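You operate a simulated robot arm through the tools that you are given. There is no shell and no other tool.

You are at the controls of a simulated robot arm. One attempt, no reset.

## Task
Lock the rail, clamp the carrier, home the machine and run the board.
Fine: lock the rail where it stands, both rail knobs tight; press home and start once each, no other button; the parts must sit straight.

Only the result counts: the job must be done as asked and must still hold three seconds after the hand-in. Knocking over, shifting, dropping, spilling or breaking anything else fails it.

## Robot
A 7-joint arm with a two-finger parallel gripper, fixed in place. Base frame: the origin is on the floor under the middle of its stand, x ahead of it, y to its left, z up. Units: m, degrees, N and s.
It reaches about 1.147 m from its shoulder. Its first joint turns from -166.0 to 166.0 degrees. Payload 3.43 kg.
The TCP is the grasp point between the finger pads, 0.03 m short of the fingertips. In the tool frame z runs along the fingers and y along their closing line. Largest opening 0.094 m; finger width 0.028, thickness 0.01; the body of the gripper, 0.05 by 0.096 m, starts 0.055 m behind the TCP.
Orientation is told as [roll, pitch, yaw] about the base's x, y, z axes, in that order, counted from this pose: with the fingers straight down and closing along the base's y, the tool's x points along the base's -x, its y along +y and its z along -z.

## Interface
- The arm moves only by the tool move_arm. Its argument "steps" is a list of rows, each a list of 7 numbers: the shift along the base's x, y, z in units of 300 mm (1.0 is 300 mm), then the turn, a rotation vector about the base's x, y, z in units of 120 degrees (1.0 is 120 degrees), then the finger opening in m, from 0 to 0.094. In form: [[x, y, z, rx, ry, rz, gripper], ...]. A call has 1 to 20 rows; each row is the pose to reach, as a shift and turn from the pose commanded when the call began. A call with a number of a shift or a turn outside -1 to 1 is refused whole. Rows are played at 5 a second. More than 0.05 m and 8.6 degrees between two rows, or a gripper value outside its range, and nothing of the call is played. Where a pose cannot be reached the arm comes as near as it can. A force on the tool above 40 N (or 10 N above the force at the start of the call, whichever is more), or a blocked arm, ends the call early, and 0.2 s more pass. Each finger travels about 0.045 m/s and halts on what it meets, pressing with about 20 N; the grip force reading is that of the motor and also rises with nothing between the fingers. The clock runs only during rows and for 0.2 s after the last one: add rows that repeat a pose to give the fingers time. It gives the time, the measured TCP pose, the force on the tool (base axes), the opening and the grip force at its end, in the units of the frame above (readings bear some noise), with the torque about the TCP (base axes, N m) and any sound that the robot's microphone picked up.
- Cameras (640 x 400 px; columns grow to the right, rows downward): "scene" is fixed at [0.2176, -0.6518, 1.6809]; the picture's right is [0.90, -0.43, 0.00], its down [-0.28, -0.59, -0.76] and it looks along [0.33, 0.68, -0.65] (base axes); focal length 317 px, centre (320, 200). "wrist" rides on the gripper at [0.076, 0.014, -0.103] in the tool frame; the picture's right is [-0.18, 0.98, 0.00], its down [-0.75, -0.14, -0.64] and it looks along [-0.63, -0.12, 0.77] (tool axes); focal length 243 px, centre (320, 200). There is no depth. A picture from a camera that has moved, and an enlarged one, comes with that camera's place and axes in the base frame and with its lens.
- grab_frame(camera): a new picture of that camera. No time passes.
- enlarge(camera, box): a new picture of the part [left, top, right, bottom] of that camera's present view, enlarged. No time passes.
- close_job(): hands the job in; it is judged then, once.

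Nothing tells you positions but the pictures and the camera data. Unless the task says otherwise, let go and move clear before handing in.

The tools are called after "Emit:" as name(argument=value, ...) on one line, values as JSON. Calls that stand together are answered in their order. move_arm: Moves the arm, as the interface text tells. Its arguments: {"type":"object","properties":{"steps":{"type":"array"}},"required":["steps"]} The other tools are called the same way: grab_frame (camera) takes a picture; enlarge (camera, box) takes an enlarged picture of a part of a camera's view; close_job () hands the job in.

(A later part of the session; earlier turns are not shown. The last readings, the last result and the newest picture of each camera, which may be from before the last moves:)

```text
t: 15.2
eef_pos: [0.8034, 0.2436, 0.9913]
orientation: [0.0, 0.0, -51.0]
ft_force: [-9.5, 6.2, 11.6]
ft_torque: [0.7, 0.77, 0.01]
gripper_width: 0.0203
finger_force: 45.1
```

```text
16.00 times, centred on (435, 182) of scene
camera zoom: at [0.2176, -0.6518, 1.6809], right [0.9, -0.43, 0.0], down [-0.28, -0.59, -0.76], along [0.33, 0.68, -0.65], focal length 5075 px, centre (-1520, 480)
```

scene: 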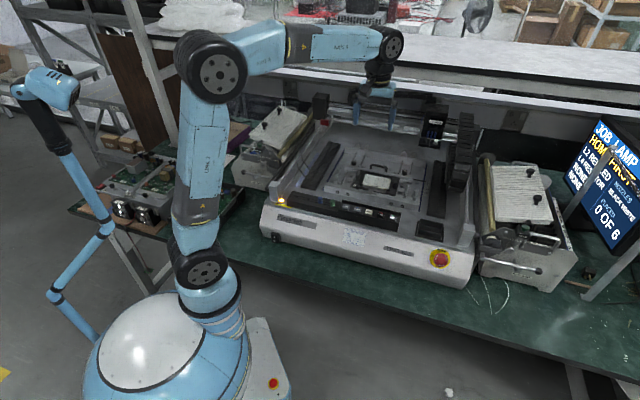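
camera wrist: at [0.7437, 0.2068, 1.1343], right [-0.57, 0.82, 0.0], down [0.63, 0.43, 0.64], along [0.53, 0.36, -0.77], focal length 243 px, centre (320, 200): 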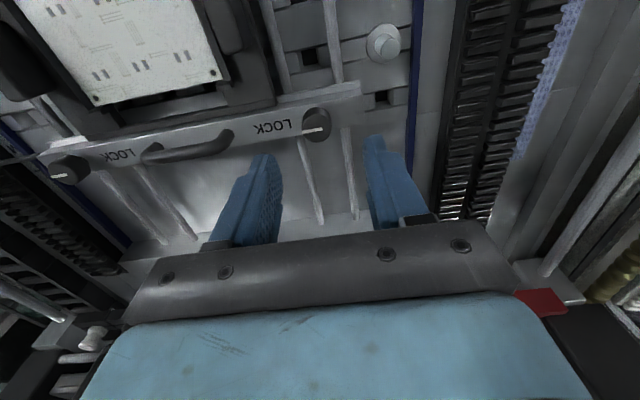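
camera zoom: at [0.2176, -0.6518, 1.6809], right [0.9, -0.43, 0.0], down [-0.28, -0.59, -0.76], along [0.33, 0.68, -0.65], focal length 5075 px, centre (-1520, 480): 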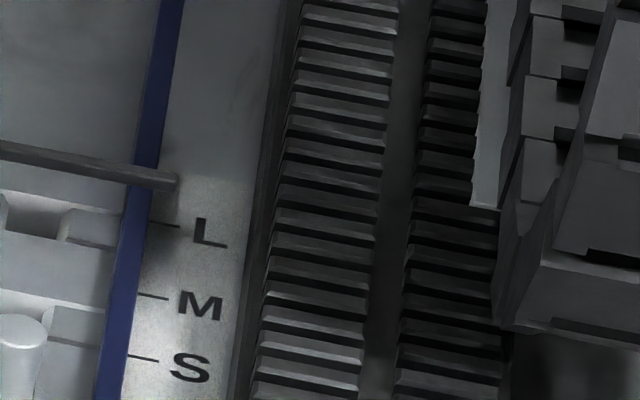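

The rail seems to have crept about 1.6 mm away from the operator (LOCK text and handle moved ~3–4 px). I'll pull it back by that amount with the gripped knob, relieving the sideways strain as well, and check again.

Emit:
move_arm(steps=[[-0.003, -0.001, 0.002, 0, 0, 0, 0.0], [-0.006, -0.002, 0.004, 0, 0, 0, 0.0], [-0.007, -0.003, 0.004, 0, 0, 0, 0.0], [-0.007, -0.003, 0.004, 0, 0, 0, 0.0]])

Emit:
enlarge(camera="scene", box=[350, 150, 380, 175])

Emit:
enlarge(camera="scene", box=[390, 155, 440, 200])

Emit:
enlarge(camera="scene", box=[350, 165, 400, 200])

```text
t: 16.2
eef_pos: [0.8013, 0.2414, 0.9918]
orientation: [-0.2, 0.0, -50.9]
ft_force: [3.8, 7.4, -4.8]
ft_torque: [-0.22, -0.6, -0.04]
gripper_width: 0.0201
finger_force: 44.6
```

```text
16.00 times, centred on (365, 162) of scene
camera zoom: at [0.2176, -0.6518, 1.6809], right [0.9, -0.43, 0.0], down [-0.28, -0.59, -0.76], along [0.33, 0.68, -0.65], focal length 5075 px, centre (-400, 800)
```

zoom: 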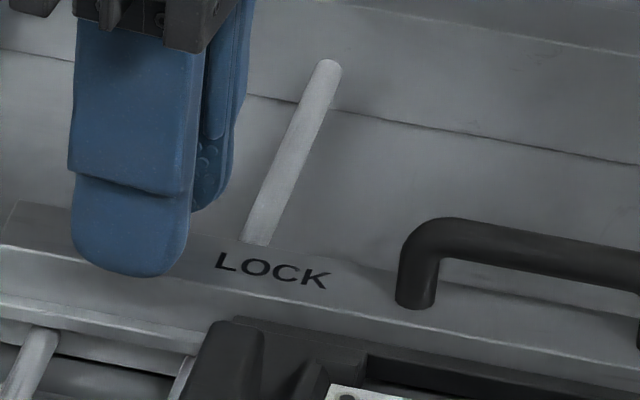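

```text
8.89 times, centred on (415, 178) of scene
camera zoom: at [0.2176, -0.6518, 1.6809], right [0.9, -0.43, 0.0], down [-0.28, -0.59, -0.76], along [0.33, 0.68, -0.65], focal length 2820 px, centre (-524, 400)
```

zoom: 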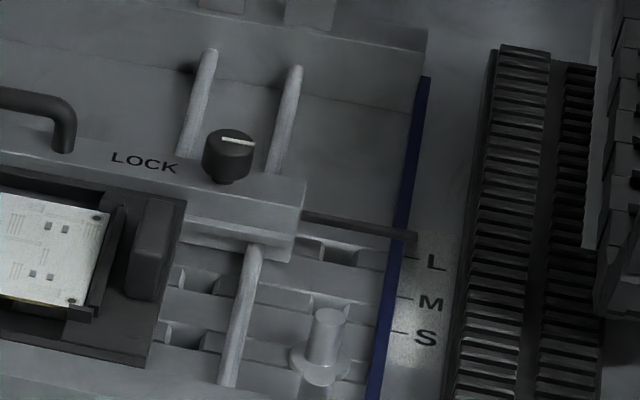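

```text
11.43 times, centred on (375, 182) of scene
camera zoom: at [0.2176, -0.6518, 1.6809], right [0.9, -0.43, 0.0], down [-0.28, -0.59, -0.76], along [0.33, 0.68, -0.65], focal length 3625 px, centre (-309, 400)
```

zoom: 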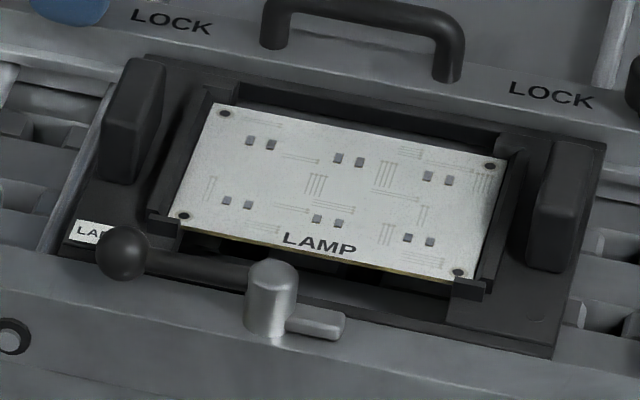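

The rail is back where it started (text, handle and R knob coincide with the first picture). I'll relax the push slightly and continue turning in smaller steps.

Emit:
move_arm(steps=[[0.0015, 0.0015, 0, 0, 0, -0.03, 0.0], [0.0015, 0.0015, 0, 0, 0, -0.06, 0.0], [0.0015, 0.0015, 0, 0, 0, -0.1, 0.0], [0.0015, 0.0015, 0, 0, 0, -0.1, 0.0]])

Emit:
enlarge(camera="scene", box=[350, 150, 380, 175])

Emit:
enlarge(camera="wrist", box=[220, 90, 420, 215])

```text
t: 17.2
eef_pos: [0.803, 0.2417, 0.9924]
orientation: [-0.2, 0.1, -63.0]
ft_force: [-10.7, -4.0, -17.3]
ft_torque: [-0.49, 0.16, 0.02]
gripper_width: 0.0205
finger_force: 44.4
```

```text
16.00 times, centred on (365, 162) of scene
camera zoom: at [0.2176, -0.6518, 1.6809], right [0.9, -0.43, 0.0], down [-0.28, -0.59, -0.76], along [0.33, 0.68, -0.65], focal length 5075 px, centre (-400, 800)
```

zoom: 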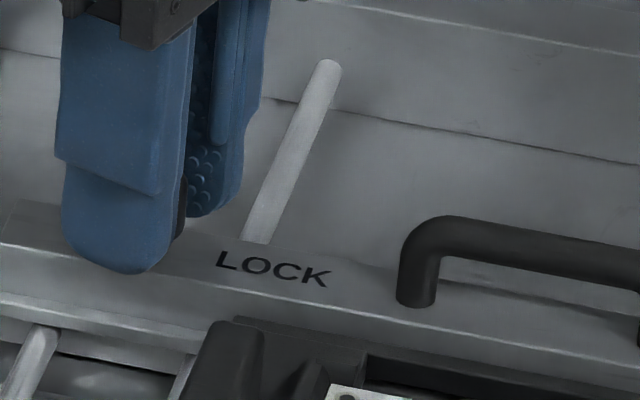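

```text
3.20 times, centred on (320, 152) of wrist
camera zoom: at [0.7815, 0.3169, 1.0947], right [0.96, 0.28, 0.0], down [0.22, -0.74, 0.64], along [0.18, -0.62, -0.77], focal length 776 px, centre (320, 352)
```

zoom: 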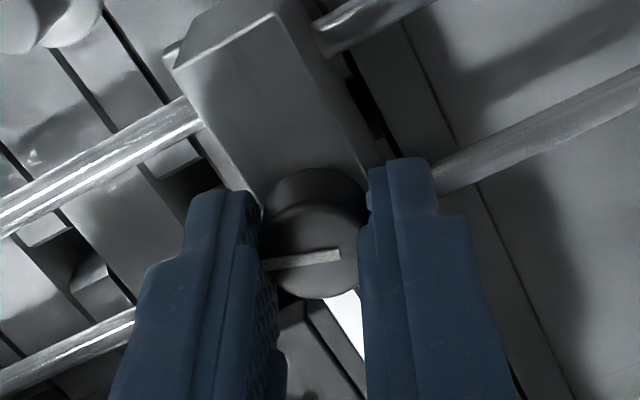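

Emit:
move_arm(steps=[[-0.0035, -0.0015, -0.003, 0, 0, -0.02, 0.0], [-0.0035, -0.0015, -0.005, 0, 0, -0.05, 0.0], [-0.0035, -0.0015, -0.005, 0, 0, -0.1, 0.0], [-0.0035, -0.0015, -0.005, 0, 0, -0.1, 0.0]])

Emit:
enlarge(camera="scene", box=[350, 150, 380, 175])

Emit:
enlarge(camera="wrist", box=[220, 90, 420, 215])

```text
t: 18.2
eef_pos: [0.8023, 0.2411, 0.992]
orientation: [0.1, 0.0, -75.0]
ft_force: [-2.1, 3.2, 5.8]
ft_torque: [-0.15, 0.06, 0.03]
gripper_width: 0.0203
finger_force: 44.9
```

```text
16.00 times, centred on (365, 162) of scene
camera zoom: at [0.2176, -0.6518, 1.6809], right [0.9, -0.43, 0.0], down [-0.28, -0.59, -0.76], along [0.33, 0.68, -0.65], focal length 5075 px, centre (-400, 800)
```

zoom: 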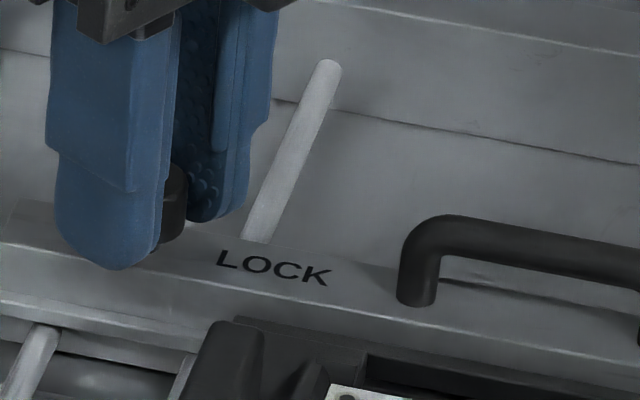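

```text
3.20 times, centred on (320, 152) of wrist
camera zoom: at [0.7968, 0.3198, 1.0948], right [1.0, 0.08, 0.0], down [0.06, -0.77, 0.64], along [0.05, -0.64, -0.77], focal length 776 px, centre (320, 352)
```

zoom: 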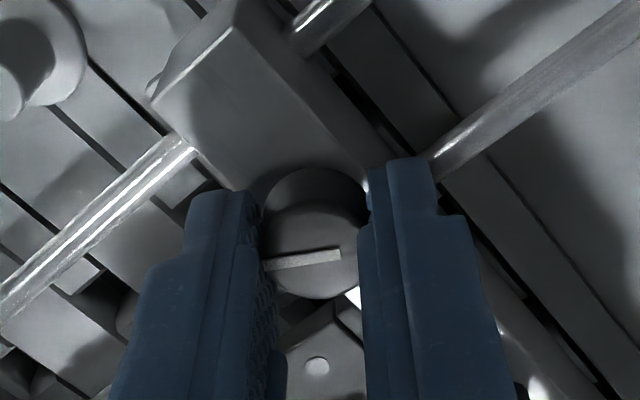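

120° turned, forces low, rail in place. Continuing.

Emit:
move_arm(steps=[[-0.001, -0.001, 0, 0, 0, -0.04, 0.0], [-0.001, -0.001, 0, 0, 0, -0.08, 0.0], [-0.001, -0.001, 0, 0, 0, -0.12, 0.0], [-0.001, -0.001, 0, 0, 0, -0.12, 0.0]])

Emit:
enlarge(camera="scene", box=[350, 150, 380, 175])

```text
t: 19.2
eef_pos: [0.8017, 0.241, 0.9922]
orientation: [0.1, 0.1, -89.4]
ft_force: [3.1, 5.1, 15.4]
ft_torque: [0.66, -0.07, 0.2]
gripper_width: 0.0204
finger_force: 45.2
```

```text
16.00 times, centred on (365, 162) of scene
camera zoom: at [0.2176, -0.6518, 1.6809], right [0.9, -0.43, 0.0], down [-0.28, -0.59, -0.76], along [0.33, 0.68, -0.65], focal length 5075 px, centre (-400, 800)
```

zoom: 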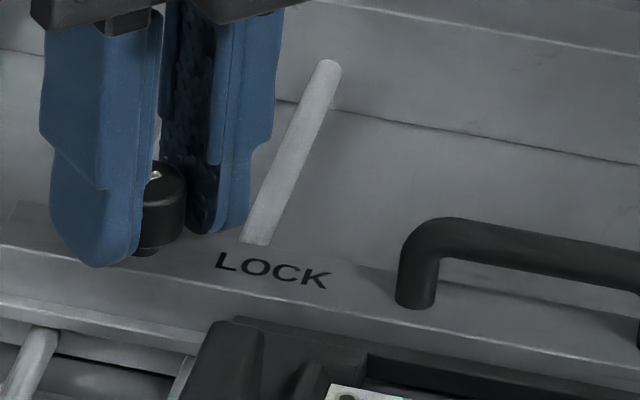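

Resistance is starting (0.2 N·m at ~134°). The rail is at its original place; I'll turn a bit further to tighten it.

Emit:
enlarge(camera="wrist", box=[220, 90, 420, 215])

Emit:
move_arm(steps=[[0.001, 0.001, -0.003, 0, 0, -0.03, 0.0], [0.001, 0.001, -0.003, 0, 0, -0.06, 0.0], [0.001, 0.001, -0.003, 0, 0, -0.06, 0.0]])

Emit:
enlarge(camera="wrist", box=[220, 90, 420, 215])

Emit:
enlarge(camera="scene", box=[350, 150, 380, 175])

```text
3.20 times, centred on (320, 152) of wrist
camera zoom: at [0.815, 0.3176, 1.0947], right [0.98, -0.17, 0.0], down [-0.13, -0.76, 0.64], along [-0.11, -0.63, -0.77], focal length 776 px, centre (320, 352)
```

zoom: 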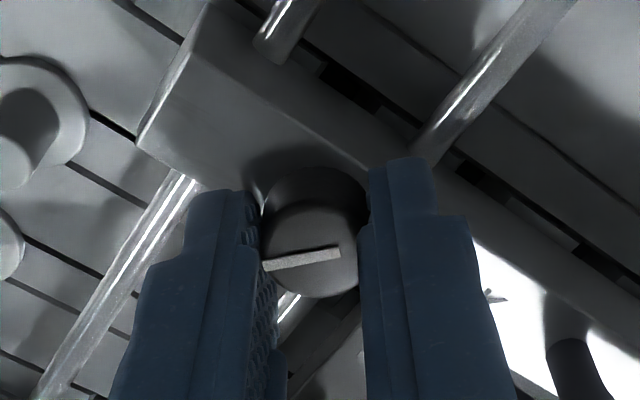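

```text
t: 20.0
eef_pos: [0.8012, 0.2399, 0.9908]
orientation: [0.0, 0.0, -96.5]
ft_force: [-7.7, 1.9, 18.9]
ft_torque: [-0.43, 0.3, 0.27]
gripper_width: 0.0205
finger_force: 45.3
```

```text
3.20 times, centred on (320, 152) of wrist
camera zoom: at [0.8243, 0.3151, 1.0939], right [0.96, -0.29, 0.0], down [-0.23, -0.73, 0.64], along [-0.19, -0.61, -0.77], focal length 776 px, centre (320, 352)
```

zoom: 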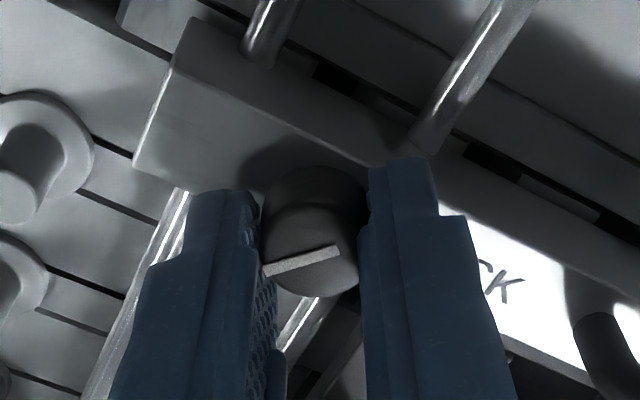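

```text
16.00 times, centred on (365, 162) of scene
camera zoom: at [0.2176, -0.6518, 1.6809], right [0.9, -0.43, 0.0], down [-0.28, -0.59, -0.76], along [0.33, 0.68, -0.65], focal length 5075 px, centre (-400, 800)
```

zoom: 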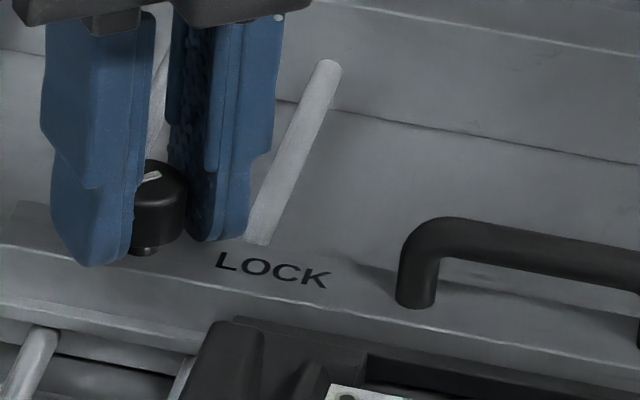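

The grip now begins to slip at ~0.27 N·m, so the knob is near its stop at about 134°. One more push to make sure it is fully tight.

Emit:
move_arm(steps=[[0, 0, 0.006, 0, 0, -0.04, 0.0], [0, 0, 0.006, 0, 0, -0.08, 0.0], [0, 0, 0.006, 0, 0, -0.12, 0.0], [0, 0, 0.006, 0, 0, -0.12, 0.0]])

Emit:
enlarge(camera="wrist", box=[220, 90, 420, 215])

Emit:
enlarge(camera="scene", box=[350, 150, 380, 175])

```text
t: 21.0
eef_pos: [0.8001, 0.2401, 0.9919]
orientation: [-0.1, -0.2, -111.0]
ft_force: [-9.2, 2.0, -11.2]
ft_torque: [-0.4, 0.45, 0.22]
gripper_width: 0.0205
finger_force: 44.8
```

```text
3.20 times, centred on (320, 152) of wrist
camera zoom: at [0.842, 0.3072, 1.0939], right [0.85, -0.52, 0.0], down [-0.4, -0.65, 0.64], along [-0.34, -0.55, -0.77], focal length 776 px, centre (320, 352)
```

zoom: 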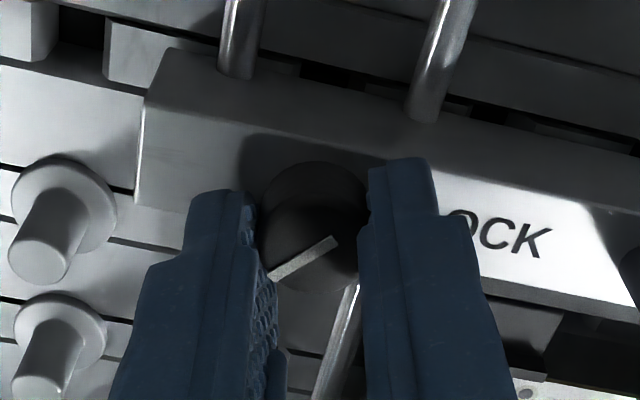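

```text
16.00 times, centred on (365, 162) of scene
camera zoom: at [0.2176, -0.6518, 1.6809], right [0.9, -0.43, 0.0], down [-0.28, -0.59, -0.76], along [0.33, 0.68, -0.65], focal length 5075 px, centre (-400, 800)
```

zoom: 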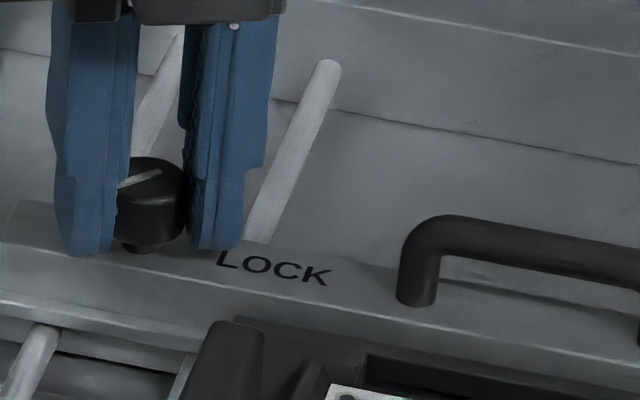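

The knob stays at ~134° while the grip slips, so the left knob is tight. I'll release, rise and turn back, then compare the rail position.

Emit:
move_arm(steps=[[0, 0, 0, 0, 0, 0, 0.03], [0, 0, 0, 0, 0, 0, 0.05], [0, 0, 0, 0, 0, 0, 0.052], [0, 0, 0, 0, 0, 0, 0.052]])

Emit:
move_arm(steps=[[0, 0, 0.08, 0, 0, 0, 0.052], [0, 0, 0.2, 0, 0, 0, 0.052], [0, 0, 0.32, 0, 0, 0, 0.052], [0, 0, 0.4, 0, 0, 0.06, 0.052], [0, 0, 0.4, 0, 0, 0.12, 0.052], [0, 0, 0.4, 0, 0, 0.18, 0.052], [0, 0, 0.4, 0, 0, 0.24, 0.052], [0, 0, 0.4, 0, 0, 0.3, 0.052], [0, 0, 0.4, 0, 0, 0.36, 0.052], [0, 0, 0.4, 0, 0, 0.42, 0.052], [0, 0, 0.4, 0, 0, 0.48, 0.052], [0, 0, 0.4, 0, 0, 0.54, 0.052], [0, 0, 0.4, 0, 0, 0.6, 0.052], [0, 0, 0.4, 0, 0, 0.65, 0.052]])

Emit:
enlarge(camera="scene", box=[350, 150, 380, 175])

Emit:
enlarge(camera="scene", box=[390, 155, 440, 200])

Emit:
enlarge(camera="scene", box=[320, 140, 440, 220])

```text
t: 22.0
eef_pos: [0.8016, 0.2402, 0.9924]
orientation: [0.0, 0.0, -111.1]
ft_force: [-1.0, 0.0, -0.4]
ft_torque: [0.01, 0.0, 0.02]
gripper_width: 0.052
finger_force: 0.0
```

```text
t: 25.0
eef_pos: [0.801, 0.2408, 1.1113]
orientation: [0.0, 0.0, -32.7]
ft_force: [0.4, -0.1, -0.5]
ft_torque: [-0.01, 0.0, 0.03]
gripper_width: 0.052
finger_force: 0.1
```

```text
16.00 times, centred on (365, 162) of scene
camera zoom: at [0.2176, -0.6518, 1.6809], right [0.9, -0.43, 0.0], down [-0.28, -0.59, -0.76], along [0.33, 0.68, -0.65], focal length 5075 px, centre (-400, 800)
```

zoom: 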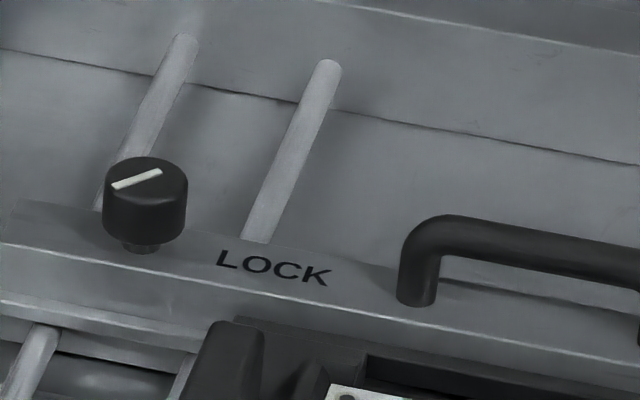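

```text
8.89 times, centred on (415, 178) of scene
camera zoom: at [0.2176, -0.6518, 1.6809], right [0.9, -0.43, 0.0], down [-0.28, -0.59, -0.76], along [0.33, 0.68, -0.65], focal length 2820 px, centre (-524, 400)
```

zoom: 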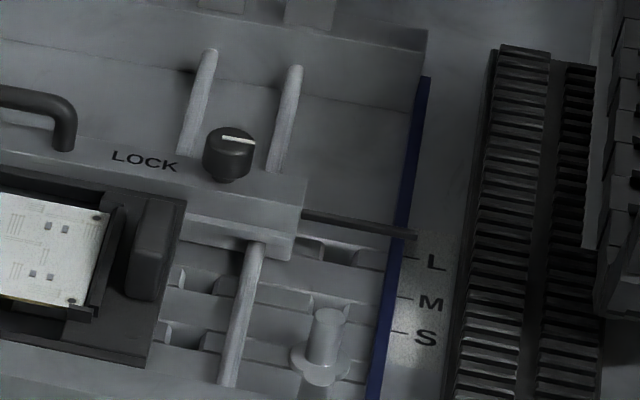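

```text
5.00 times, centred on (380, 180) of scene
camera zoom: at [0.2176, -0.6518, 1.6809], right [0.9, -0.43, 0.0], down [-0.28, -0.59, -0.76], along [0.33, 0.68, -0.65], focal length 1586 px, centre (20, 300)
```

zoom: 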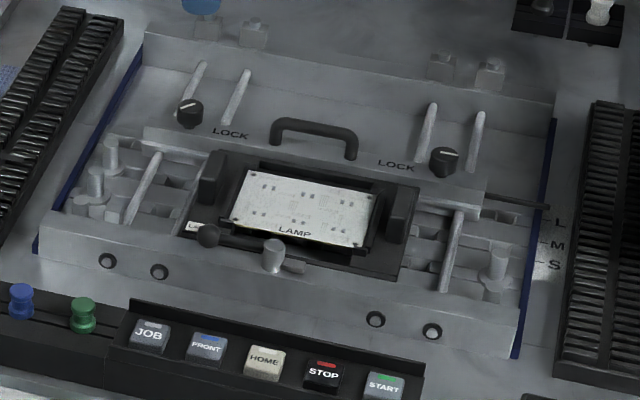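

The left knob now points about 134° from its start and the rail is within ~1 mm of where it stood. Before going to the right knob I need to locate the placing head for clearance, so I'll look with the wrist camera.

Emit:
grab_frame(camera="wrist")

Emit:
enlarge(camera="scene", box=[310, 80, 480, 190])

```text
taken
camera wrist: at [0.7455, 0.295, 1.2144], right [0.69, 0.73, 0.0], down [0.56, -0.53, 0.64], along [0.47, -0.44, -0.77], focal length 243 px, centre (320, 200)
```

wrist: 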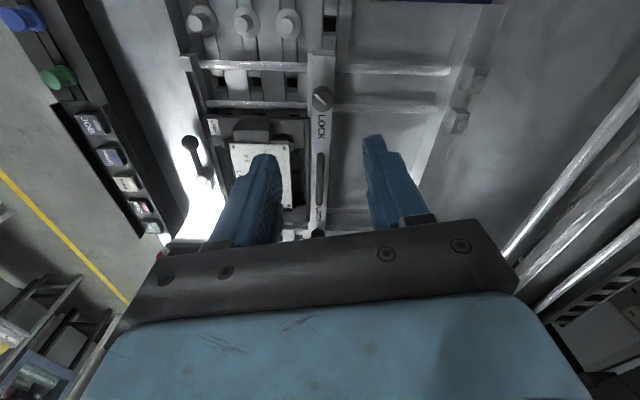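

```text
3.64 times, centred on (395, 135) of scene
camera zoom: at [0.2176, -0.6518, 1.6809], right [0.9, -0.43, 0.0], down [-0.28, -0.59, -0.76], along [0.33, 0.68, -0.65], focal length 1153 px, centre (47, 436)
```

zoom: 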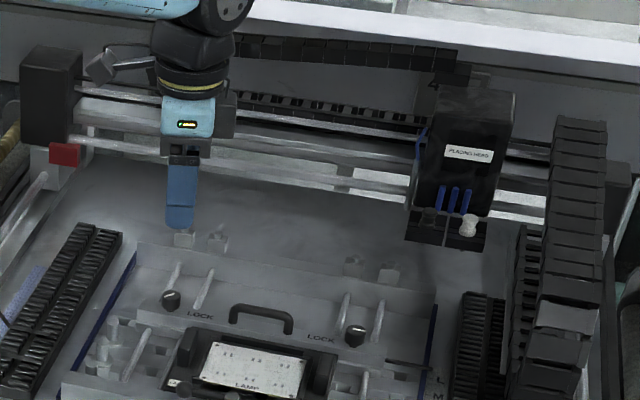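

The head hangs roughly 0.13–0.17 m behind the knob line, so there is clearance. I now move to hover over the right knob at about (0.944, 0.103), turning back to yaw 45.

Emit:
move_arm(steps=[[0.0477, -0.046, 0.0, 0, 0, 0.065, 0.052], [0.0953, -0.092, 0.0, 0, 0, 0.13, 0.052], [0.143, -0.138, 0.0, 0, 0, 0.195, 0.052], [0.1907, -0.184, 0.0, 0, 0, 0.26, 0.052], [0.2383, -0.23, 0.0, 0, 0, 0.325, 0.052], [0.286, -0.276, -0.02, 0, 0, 0.39, 0.052], [0.3337, -0.322, -0.04, 0, 0, 0.455, 0.052], [0.3813, -0.368, -0.06, 0, 0, 0.52, 0.052], [0.429, -0.414, -0.08, 0, 0, 0.585, 0.052], [0.4767, -0.4593, -0.1, 0, 0, 0.6475, 0.052], [0.4767, -0.4593, -0.1, 0, 0, 0.6475, 0.052]])

Emit:
grab_frame(camera="wrist")

Emit:
enlarge(camera="wrist", box=[220, 60, 420, 185])

Emit:
enlarge(camera="scene", box=[340, 70, 480, 200])

```text
t: 27.4
eef_pos: [0.9442, 0.1047, 1.0822]
orientation: [0.0, 0.2, 44.8]
ft_force: [0.0, 0.9, -0.4]
ft_torque: [0.01, 0.0, -0.01]
gripper_width: 0.0519
finger_force: 0.0
```

```text
taken
camera wrist: at [0.8813, 0.0624, 1.1859], right [-0.56, 0.83, 0.0], down [0.63, 0.43, 0.64], along [0.53, 0.36, -0.77], focal length 243 px, centre (320, 200)
```

wrist: 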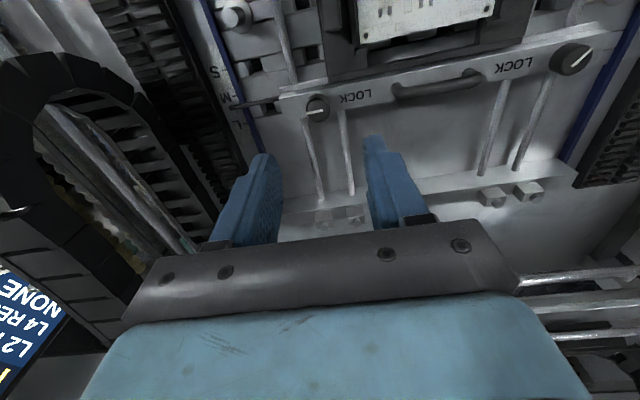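

```text
3.20 times, centred on (320, 122) of wrist
camera zoom: at [0.8813, 0.0624, 1.1859], right [-0.56, 0.83, 0.0], down [0.63, 0.43, 0.64], along [0.53, 0.36, -0.77], focal length 776 px, centre (320, 448)
```

zoom: 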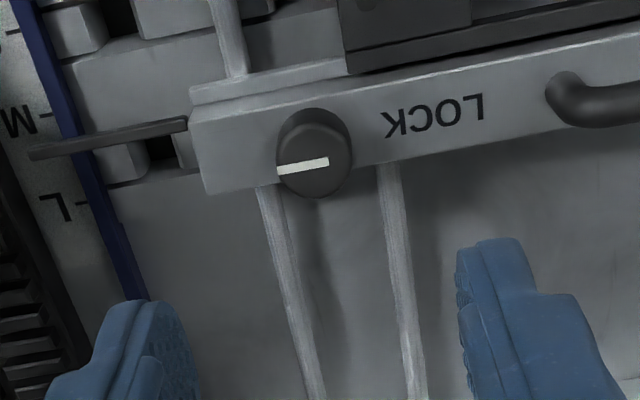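

```text
3.08 times, centred on (410, 135) of scene
camera zoom: at [0.2176, -0.6518, 1.6809], right [0.9, -0.43, 0.0], down [-0.28, -0.59, -0.76], along [0.33, 0.68, -0.65], focal length 976 px, centre (43, 400)
```

zoom: 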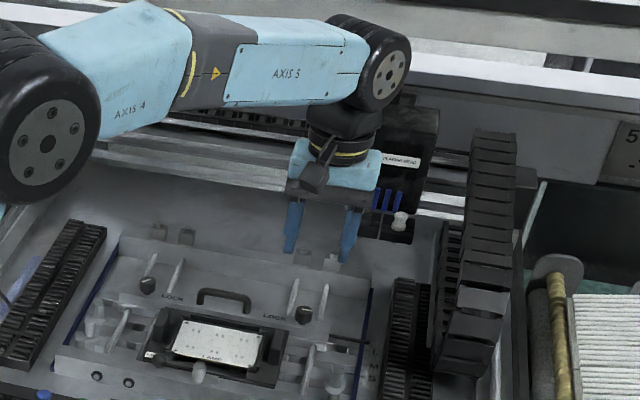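

The right knob is within ~2 mm of the tool axis. Descending in stages with a small correction.

Emit:
move_arm(steps=[[-0.001, -0.006, -0.06, 0, 0, 0, 0.052], [-0.001, -0.006, -0.13, 0, 0, 0, 0.052], [-0.001, -0.006, -0.2, 0, 0, 0, 0.052], [-0.001, -0.006, -0.26, 0, 0, 0, 0.052], [-0.001, -0.006, -0.26, 0, 0, 0, 0.052]])

Emit:
enlarge(camera="wrist", box=[220, 90, 420, 215])

Emit:
enlarge(camera="scene", box=[370, 110, 450, 180])

```text
t: 28.6
eef_pos: [0.9452, 0.0998, 1.0051]
orientation: [-0.1, 0.0, 44.7]
ft_force: [0.1, -1.3, 0.0]
ft_torque: [-0.02, -0.01, 0.0]
gripper_width: 0.052
finger_force: 0.1
```

```text
3.20 times, centred on (320, 152) of wrist
camera zoom: at [0.8813, 0.0577, 1.1071], right [-0.56, 0.83, 0.0], down [0.64, 0.43, 0.64], along [0.53, 0.36, -0.77], focal length 776 px, centre (320, 352)
```

zoom: 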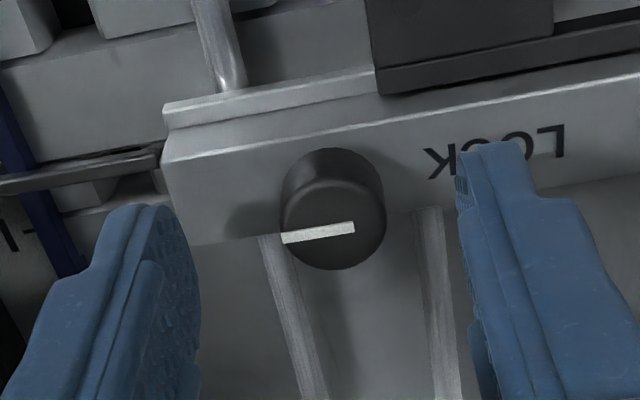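

```text
5.71 times, centred on (410, 145) of scene
camera zoom: at [0.2176, -0.6518, 1.6809], right [0.9, -0.43, 0.0], down [-0.28, -0.59, -0.76], along [0.33, 0.68, -0.65], focal length 1812 px, centre (-194, 514)
```

zoom: 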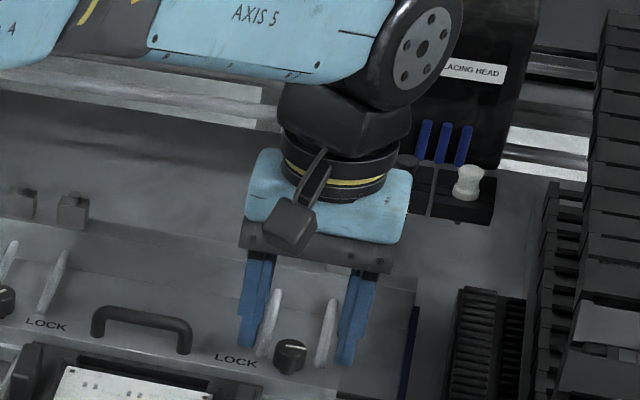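

Emit:
move_arm(steps=[[0, 0.0085, -0.02, 0, 0, 0, 0.052], [0, 0.0085, -0.038, 0, 0, 0, 0.052], [0, 0.0085, -0.038, 0, 0, 0, 0.052]])

Emit:
enlarge(camera="wrist", box=[220, 90, 420, 215])

```text
t: 29.4
eef_pos: [0.9444, 0.1046, 0.9943]
orientation: [0.1, 0.2, 44.7]
ft_force: [0.5, -0.1, -0.4]
ft_torque: [-0.03, 0.0, 0.01]
gripper_width: 0.0521
finger_force: 0.0
```

```text
3.20 times, centred on (320, 152) of wrist
camera zoom: at [0.8814, 0.0613, 1.0958], right [-0.56, 0.83, 0.0], down [0.64, 0.43, 0.64], along [0.53, 0.36, -0.77], focal length 776 px, centre (320, 352)
```

zoom: 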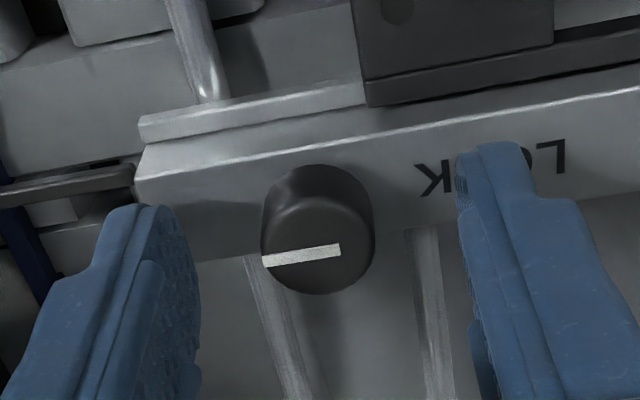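

Well centred now (sub-millimetre). Closing on the right knob.

Emit:
move_arm(steps=[[0, 0, -0.003, 0, 0, 0, 0.03], [0, 0, -0.003, 0, 0, 0, 0.01], [0, 0, -0.003, 0, 0, 0, 0.0], [0, 0, -0.003, 0, 0, 0, 0.0]])

Emit:
move_arm(steps=[[0, 0, 0, 0, 0, -0.05, 0.0], [0, 0, 0, 0, 0, -0.1, 0.0], [0, 0, 0, 0, 0, -0.15, 0.0], [0, 0, 0, 0, 0, -0.2, 0.0], [0, 0, 0, 0, 0, -0.2, 0.0]])

Emit:
enlarge(camera="wrist", box=[220, 90, 420, 215])

Emit:
enlarge(camera="scene", box=[350, 150, 380, 175])

```text
t: 30.4
eef_pos: [0.9453, 0.1057, 0.9925]
orientation: [-0.1, 0.0, 44.7]
ft_force: [-0.5, -1.0, 0.2]
ft_torque: [0.03, -0.11, 0.0]
gripper_width: 0.0201
finger_force: 44.8
```

```text
t: 31.6
eef_pos: [0.9457, 0.1034, 0.9939]
orientation: [-0.1, 0.0, 20.7]
ft_force: [5.0, -3.2, 0.1]
ft_torque: [-0.04, -0.24, 0.02]
gripper_width: 0.0202
finger_force: 44.7
```

```text
3.20 times, centred on (320, 152) of wrist
camera zoom: at [0.8696, 0.0904, 1.095], right [-0.17, 0.98, 0.0], down [0.76, 0.13, 0.64], along [0.63, 0.11, -0.77], focal length 776 px, centre (320, 352)
```

zoom: 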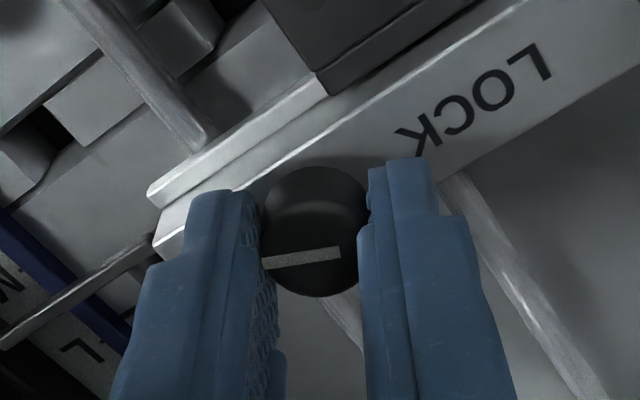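

```text
16.00 times, centred on (365, 162) of scene
camera zoom: at [0.2176, -0.6518, 1.6809], right [0.9, -0.43, 0.0], down [-0.28, -0.59, -0.76], along [0.33, 0.68, -0.65], focal length 5075 px, centre (-400, 800)
```

zoom: 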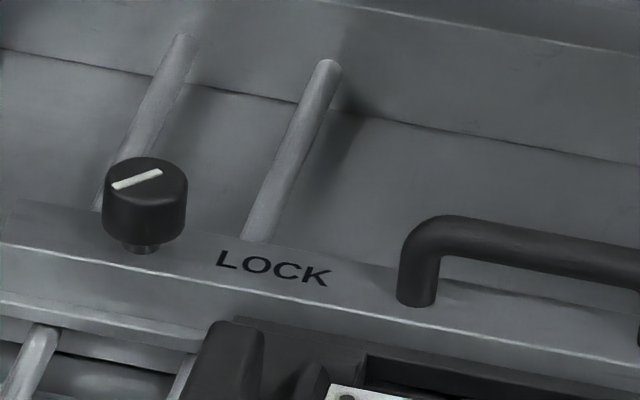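

The right knob turns smoothly and the rail stays. Continuing clockwise.

Emit:
move_arm(steps=[[0.001, -0.001, 0, 0, 0, -0.05, 0.0], [0.001, -0.001, 0, 0, 0, -0.1, 0.0], [0.001, -0.001, 0, 0, 0, -0.15, 0.0], [0.001, -0.001, 0, 0, 0, -0.2, 0.0], [0.001, -0.001, 0, 0, 0, -0.2, 0.0]])

Emit:
enlarge(camera="scene", box=[350, 150, 380, 175])

Emit:
enlarge(camera="scene", box=[390, 80, 470, 180])

```text
t: 32.8
eef_pos: [0.9462, 0.1022, 0.9921]
orientation: [0.0, 0.1, -3.2]
ft_force: [5.7, -5.5, 1.4]
ft_torque: [-0.13, 0.11, 0.01]
gripper_width: 0.0202
finger_force: 45.6
```

```text
16.00 times, centred on (365, 162) of scene
camera zoom: at [0.2176, -0.6518, 1.6809], right [0.9, -0.43, 0.0], down [-0.28, -0.59, -0.76], along [0.33, 0.68, -0.65], focal length 5075 px, centre (-400, 800)
```

zoom: 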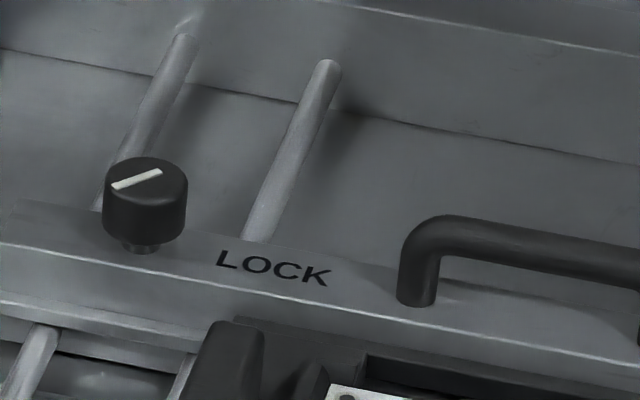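

```text
4.00 times, centred on (430, 130) of scene
camera zoom: at [0.2176, -0.6518, 1.6809], right [0.9, -0.43, 0.0], down [-0.28, -0.59, -0.76], along [0.33, 0.68, -0.65], focal length 1269 px, centre (-120, 480)
```

zoom: 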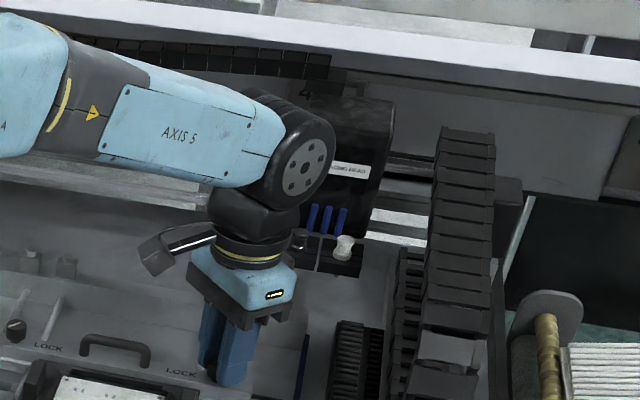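

Emit:
move_arm(steps=[[0.001, -0.001, 0, 0, 0, -0.05, 0.0], [0.002, -0.002, 0, 0, 0, -0.1, 0.0], [0.002, -0.002, 0, 0, 0, -0.15, 0.0], [0.002, -0.002, 0, 0, 0, -0.2, 0.0], [0.002, -0.002, 0, 0, 0, -0.2, 0.0]])

Emit:
enlarge(camera="scene", box=[350, 150, 380, 175])

Emit:
enlarge(camera="wrist", box=[220, 90, 420, 215])

```text
t: 34.0
eef_pos: [0.9453, 0.101, 0.9933]
orientation: [0.0, 0.1, -27.3]
ft_force: [-2.8, -7.1, 3.6]
ft_torque: [0.32, 1.2, 0.0]
gripper_width: 0.0202
finger_force: 44.8
```

```text
16.00 times, centred on (365, 162) of scene
camera zoom: at [0.2176, -0.6518, 1.6809], right [0.9, -0.43, 0.0], down [-0.28, -0.59, -0.76], along [0.33, 0.68, -0.65], focal length 5075 px, centre (-400, 800)
```

zoom: 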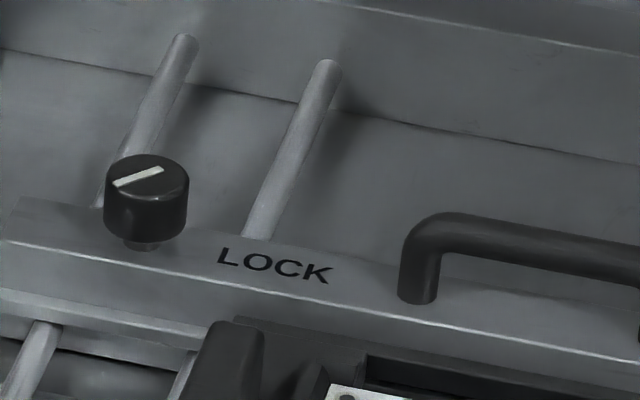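

```text
3.20 times, centred on (320, 152) of wrist
camera zoom: at [0.8856, 0.1506, 1.095], right [0.61, 0.79, 0.0], down [0.61, -0.47, 0.64], along [0.51, -0.39, -0.77], focal length 776 px, centre (320, 352)
```

zoom: 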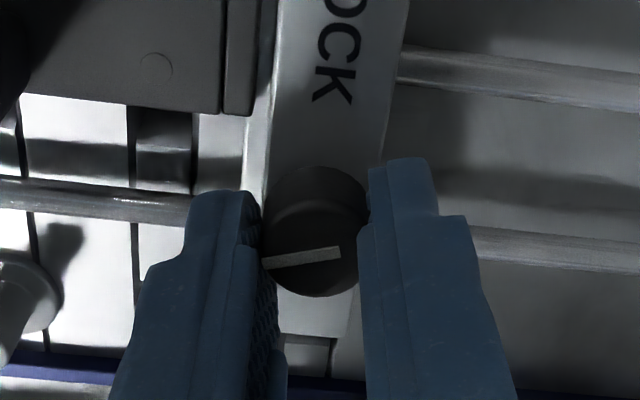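

The rail crept again by ~0.8 mm in total ~1.5 mm away, so one knob alone does not hold it. I'll pull it back to its original line before tightening the second knob.

Emit:
move_arm(steps=[[-0.003, -0.003, 0, 0, 0, 0, 0.0], [-0.006, -0.006, 0, 0, 0, 0, 0.0], [-0.007, -0.007, 0, 0, 0, 0, 0.0], [-0.007, -0.007, 0, 0, 0, 0, 0.0]])

Emit:
enlarge(camera="scene", box=[350, 150, 380, 175])

Emit:
enlarge(camera="scene", box=[350, 165, 400, 200])

```text
t: 35.0
eef_pos: [0.9449, 0.101, 0.9931]
orientation: [0.0, 0.1, -27.2]
ft_force: [14.3, 2.2, -2.6]
ft_torque: [-0.45, -1.54, -0.05]
gripper_width: 0.0204
finger_force: 44.7
```

```text
16.00 times, centred on (365, 162) of scene
camera zoom: at [0.2176, -0.6518, 1.6809], right [0.9, -0.43, 0.0], down [-0.28, -0.59, -0.76], along [0.33, 0.68, -0.65], focal length 5075 px, centre (-400, 800)
```

zoom: 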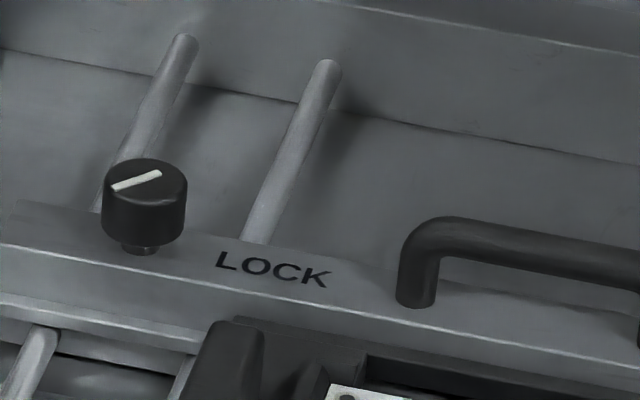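

```text
11.43 times, centred on (375, 182) of scene
camera zoom: at [0.2176, -0.6518, 1.6809], right [0.9, -0.43, 0.0], down [-0.28, -0.59, -0.76], along [0.33, 0.68, -0.65], focal length 3625 px, centre (-309, 400)
```

zoom: 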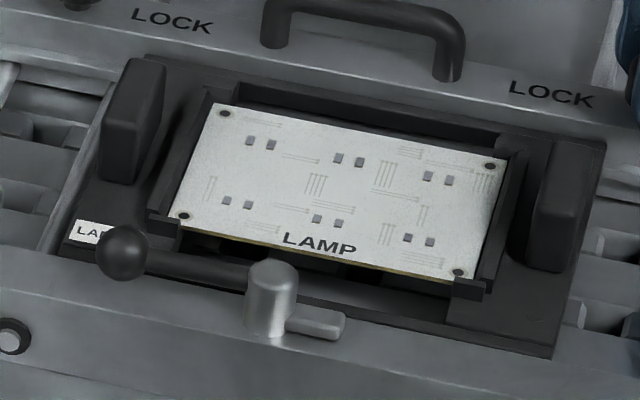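

The rail is back on its original line. I'll relax the push and proceed in 12° steps, keeping the rail-direction force small.

Emit:
move_arm(steps=[[0.003, 0.0007, 0, 0, 0, -0.03, 0.0], [0.003, 0.0007, 0, 0, 0, -0.06, 0.0], [0.003, 0.0007, 0, 0, 0, -0.1, 0.0], [0.003, 0.0007, 0, 0, 0, -0.1, 0.0]])

Emit:
enlarge(camera="scene", box=[350, 150, 380, 175])

```text
t: 36.0
eef_pos: [0.9442, 0.1005, 0.9932]
orientation: [-0.1, 0.2, -39.4]
ft_force: [-4.2, -1.0, 0.0]
ft_torque: [0.29, 0.65, 0.03]
gripper_width: 0.0201
finger_force: 44.9
```

```text
16.00 times, centred on (365, 162) of scene
camera zoom: at [0.2176, -0.6518, 1.6809], right [0.9, -0.43, 0.0], down [-0.28, -0.59, -0.76], along [0.33, 0.68, -0.65], focal length 5075 px, centre (-400, 800)
```

zoom: 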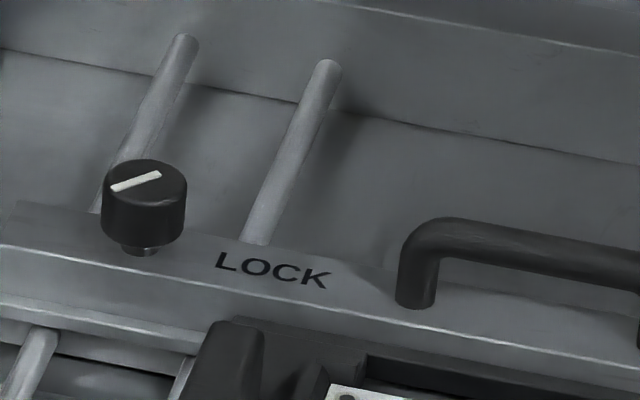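

Rail is on its mark with low force. Next 12° steps.

Emit:
move_arm(steps=[[-0.0005, -0.0005, 0, 0, 0, -0.03, 0.0], [-0.0005, -0.0005, 0, 0, 0, -0.06, 0.0], [-0.0005, -0.0005, 0, 0, 0, -0.1, 0.0], [-0.0005, -0.0005, 0, 0, 0, -0.1, 0.0]])

Emit:
enlarge(camera="scene", box=[350, 150, 380, 175])

```text
t: 37.0
eef_pos: [0.9434, 0.1001, 0.9931]
orientation: [0.1, -0.1, -51.3]
ft_force: [2.0, -1.0, 4.1]
ft_torque: [0.17, 0.11, -0.04]
gripper_width: 0.0202
finger_force: 45.0
```

```text
16.00 times, centred on (365, 162) of scene
camera zoom: at [0.2176, -0.6518, 1.6809], right [0.9, -0.43, 0.0], down [-0.28, -0.59, -0.76], along [0.33, 0.68, -0.65], focal length 5075 px, centre (-400, 800)
```

zoom: 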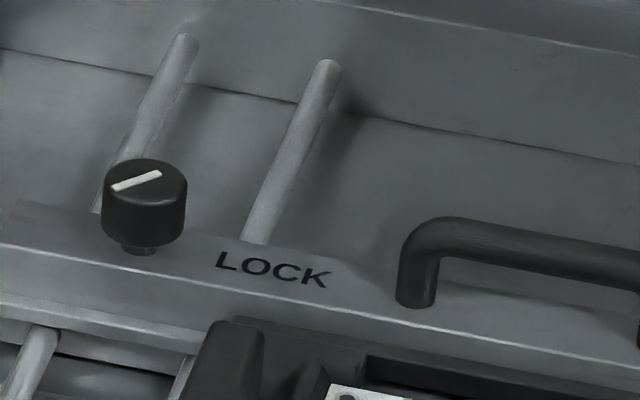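

Emit:
move_arm(steps=[[0, 0, 0, 0, 0, -0.03, 0.0], [0, 0, 0, 0, 0, -0.06, 0.0], [0, 0, 0, 0, 0, -0.1, 0.0], [0, 0, 0, 0, 0, -0.1, 0.0]])

Emit:
enlarge(camera="scene", box=[350, 150, 380, 175])

Emit:
enlarge(camera="scene", box=[390, 80, 470, 180])

```text
t: 38.0
eef_pos: [0.9453, 0.1004, 0.9923]
orientation: [-0.1, 0.0, -63.3]
ft_force: [-7.5, -1.3, -0.2]
ft_torque: [-0.31, 0.17, 0.03]
gripper_width: 0.0205
finger_force: 45.1
```

```text
16.00 times, centred on (365, 162) of scene
camera zoom: at [0.2176, -0.6518, 1.6809], right [0.9, -0.43, 0.0], down [-0.28, -0.59, -0.76], along [0.33, 0.68, -0.65], focal length 5075 px, centre (-400, 800)
```

zoom: 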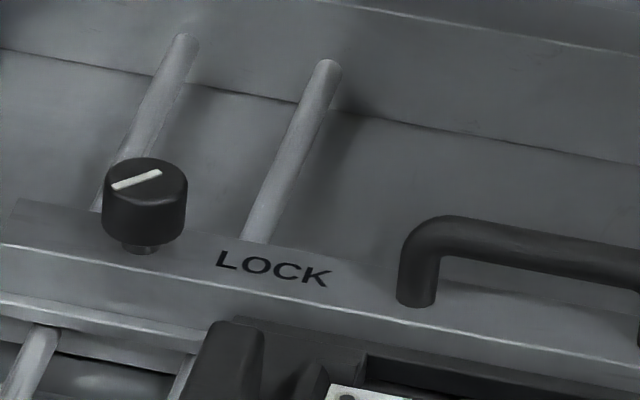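

```text
4.00 times, centred on (430, 130) of scene
camera zoom: at [0.2176, -0.6518, 1.6809], right [0.9, -0.43, 0.0], down [-0.28, -0.59, -0.76], along [0.33, 0.68, -0.65], focal length 1269 px, centre (-120, 480)
```

zoom: 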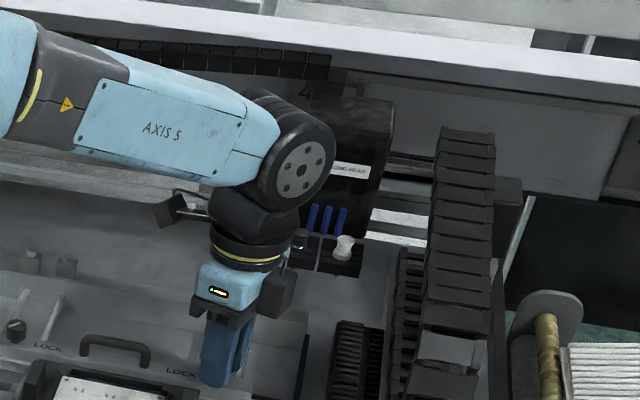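

Emit:
move_arm(steps=[[-0.002, -0.0015, 0, 0, 0, -0.03, 0.0], [-0.003, -0.0015, 0, 0, 0, -0.06, 0.0], [-0.003, -0.0015, 0, 0, 0, -0.1, 0.0], [-0.003, -0.0015, 0, 0, 0, -0.1, 0.0]])

Emit:
enlarge(camera="scene", box=[350, 150, 380, 175])

```text
t: 39.0
eef_pos: [0.9442, 0.0997, 0.9915]
orientation: [0.0, 0.0, -75.3]
ft_force: [-0.3, 2.9, 0.5]
ft_torque: [0.58, 0.13, 0.05]
gripper_width: 0.0204
finger_force: 45.2
```

```text
16.00 times, centred on (365, 162) of scene
camera zoom: at [0.2176, -0.6518, 1.6809], right [0.9, -0.43, 0.0], down [-0.28, -0.59, -0.76], along [0.33, 0.68, -0.65], focal length 5075 px, centre (-400, 800)
```

zoom: 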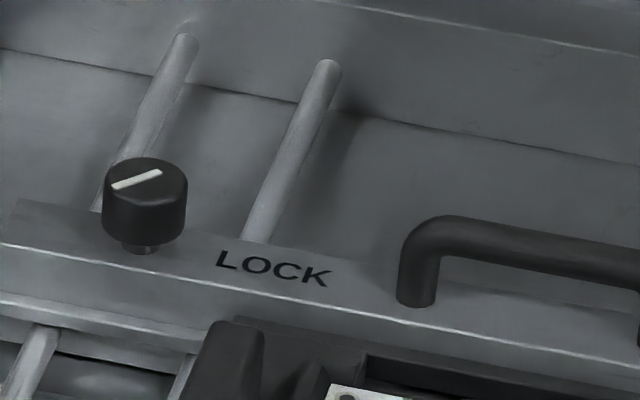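

120° turned; the rail is within ~0.4 mm. I'll bias slightly toward the operator and turn into the stop.

Emit:
move_arm(steps=[[-0.002, -0.002, 0, 0, 0, -0.03, 0.0], [-0.002, -0.002, 0, 0, 0, -0.06, 0.0], [-0.002, -0.002, 0, 0, 0, -0.09, 0.0], [-0.002, -0.002, 0, 0, 0, -0.09, 0.0]])

Emit:
enlarge(camera="scene", box=[350, 150, 380, 175])

Emit:
enlarge(camera="wrist", box=[220, 90, 420, 215])

```text
t: 40.0
eef_pos: [0.9434, 0.1006, 0.9933]
orientation: [0.0, 0.0, -86.2]
ft_force: [-1.6, 3.5, 1.3]
ft_torque: [-0.26, 0.0, 0.09]
gripper_width: 0.0203
finger_force: 44.6
```

```text
16.00 times, centred on (365, 162) of scene
camera zoom: at [0.2176, -0.6518, 1.6809], right [0.9, -0.43, 0.0], down [-0.28, -0.59, -0.76], along [0.33, 0.68, -0.65], focal length 5075 px, centre (-400, 800)
```

zoom: 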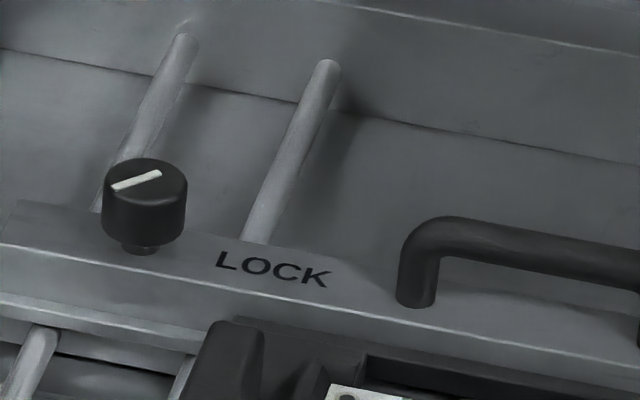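

```text
3.20 times, centred on (320, 152) of wrist
camera zoom: at [0.9527, 0.1775, 1.095], right [0.99, -0.12, 0.0], down [-0.09, -0.76, 0.64], along [-0.08, -0.64, -0.77], focal length 776 px, centre (320, 352)
```

zoom: 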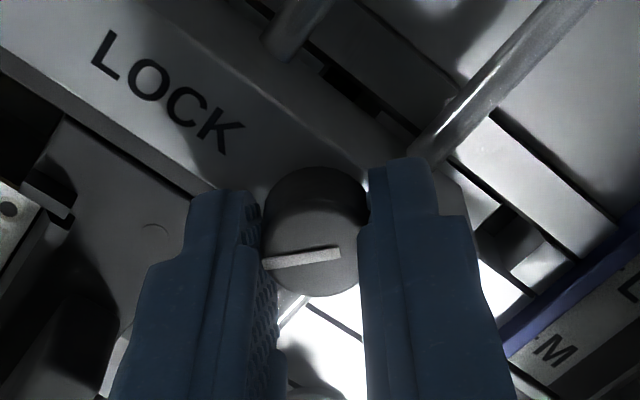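

Rail is on its line and resistance is beginning. Tightening fully now.

Emit:
move_arm(steps=[[-0.001, -0.001, 0, 0, 0, -0.04, 0.0], [-0.001, -0.001, 0, 0, 0, -0.08, 0.0], [-0.001, -0.001, 0, 0, 0, -0.12, 0.0], [-0.001, -0.001, 0, 0, 0, -0.12, 0.0]])

Emit:
enlarge(camera="scene", box=[350, 150, 380, 175])

Emit:
enlarge(camera="wrist", box=[220, 90, 420, 215])

```text
t: 41.0
eef_pos: [0.9428, 0.0995, 0.9919]
orientation: [-0.1, 0.1, -100.4]
ft_force: [-6.9, -0.8, -0.5]
ft_torque: [-0.52, 0.32, 0.43]
gripper_width: 0.0202
finger_force: 44.9
```

```text
16.00 times, centred on (365, 162) of scene
camera zoom: at [0.2176, -0.6518, 1.6809], right [0.9, -0.43, 0.0], down [-0.28, -0.59, -0.76], along [0.33, 0.68, -0.65], focal length 5075 px, centre (-400, 800)
```

zoom: 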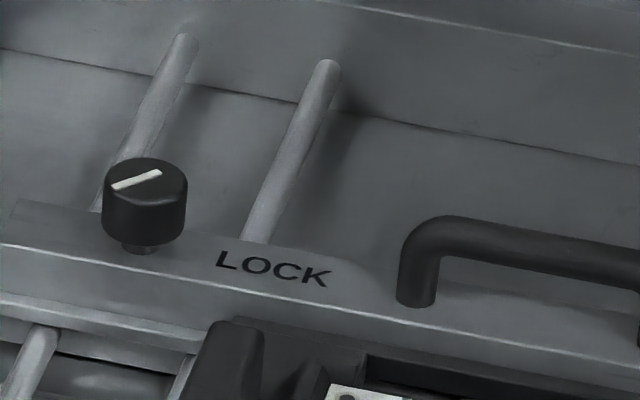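

```text
3.20 times, centred on (320, 152) of wrist
camera zoom: at [0.9711, 0.1726, 1.0949], right [0.93, -0.36, 0.0], down [-0.28, -0.72, 0.64], along [-0.23, -0.6, -0.77], focal length 776 px, centre (320, 352)
```

zoom: 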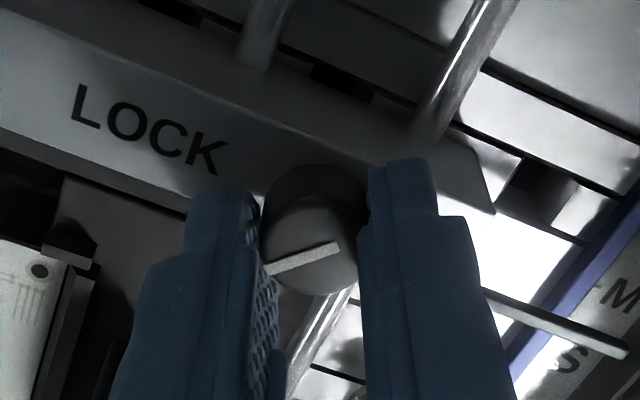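

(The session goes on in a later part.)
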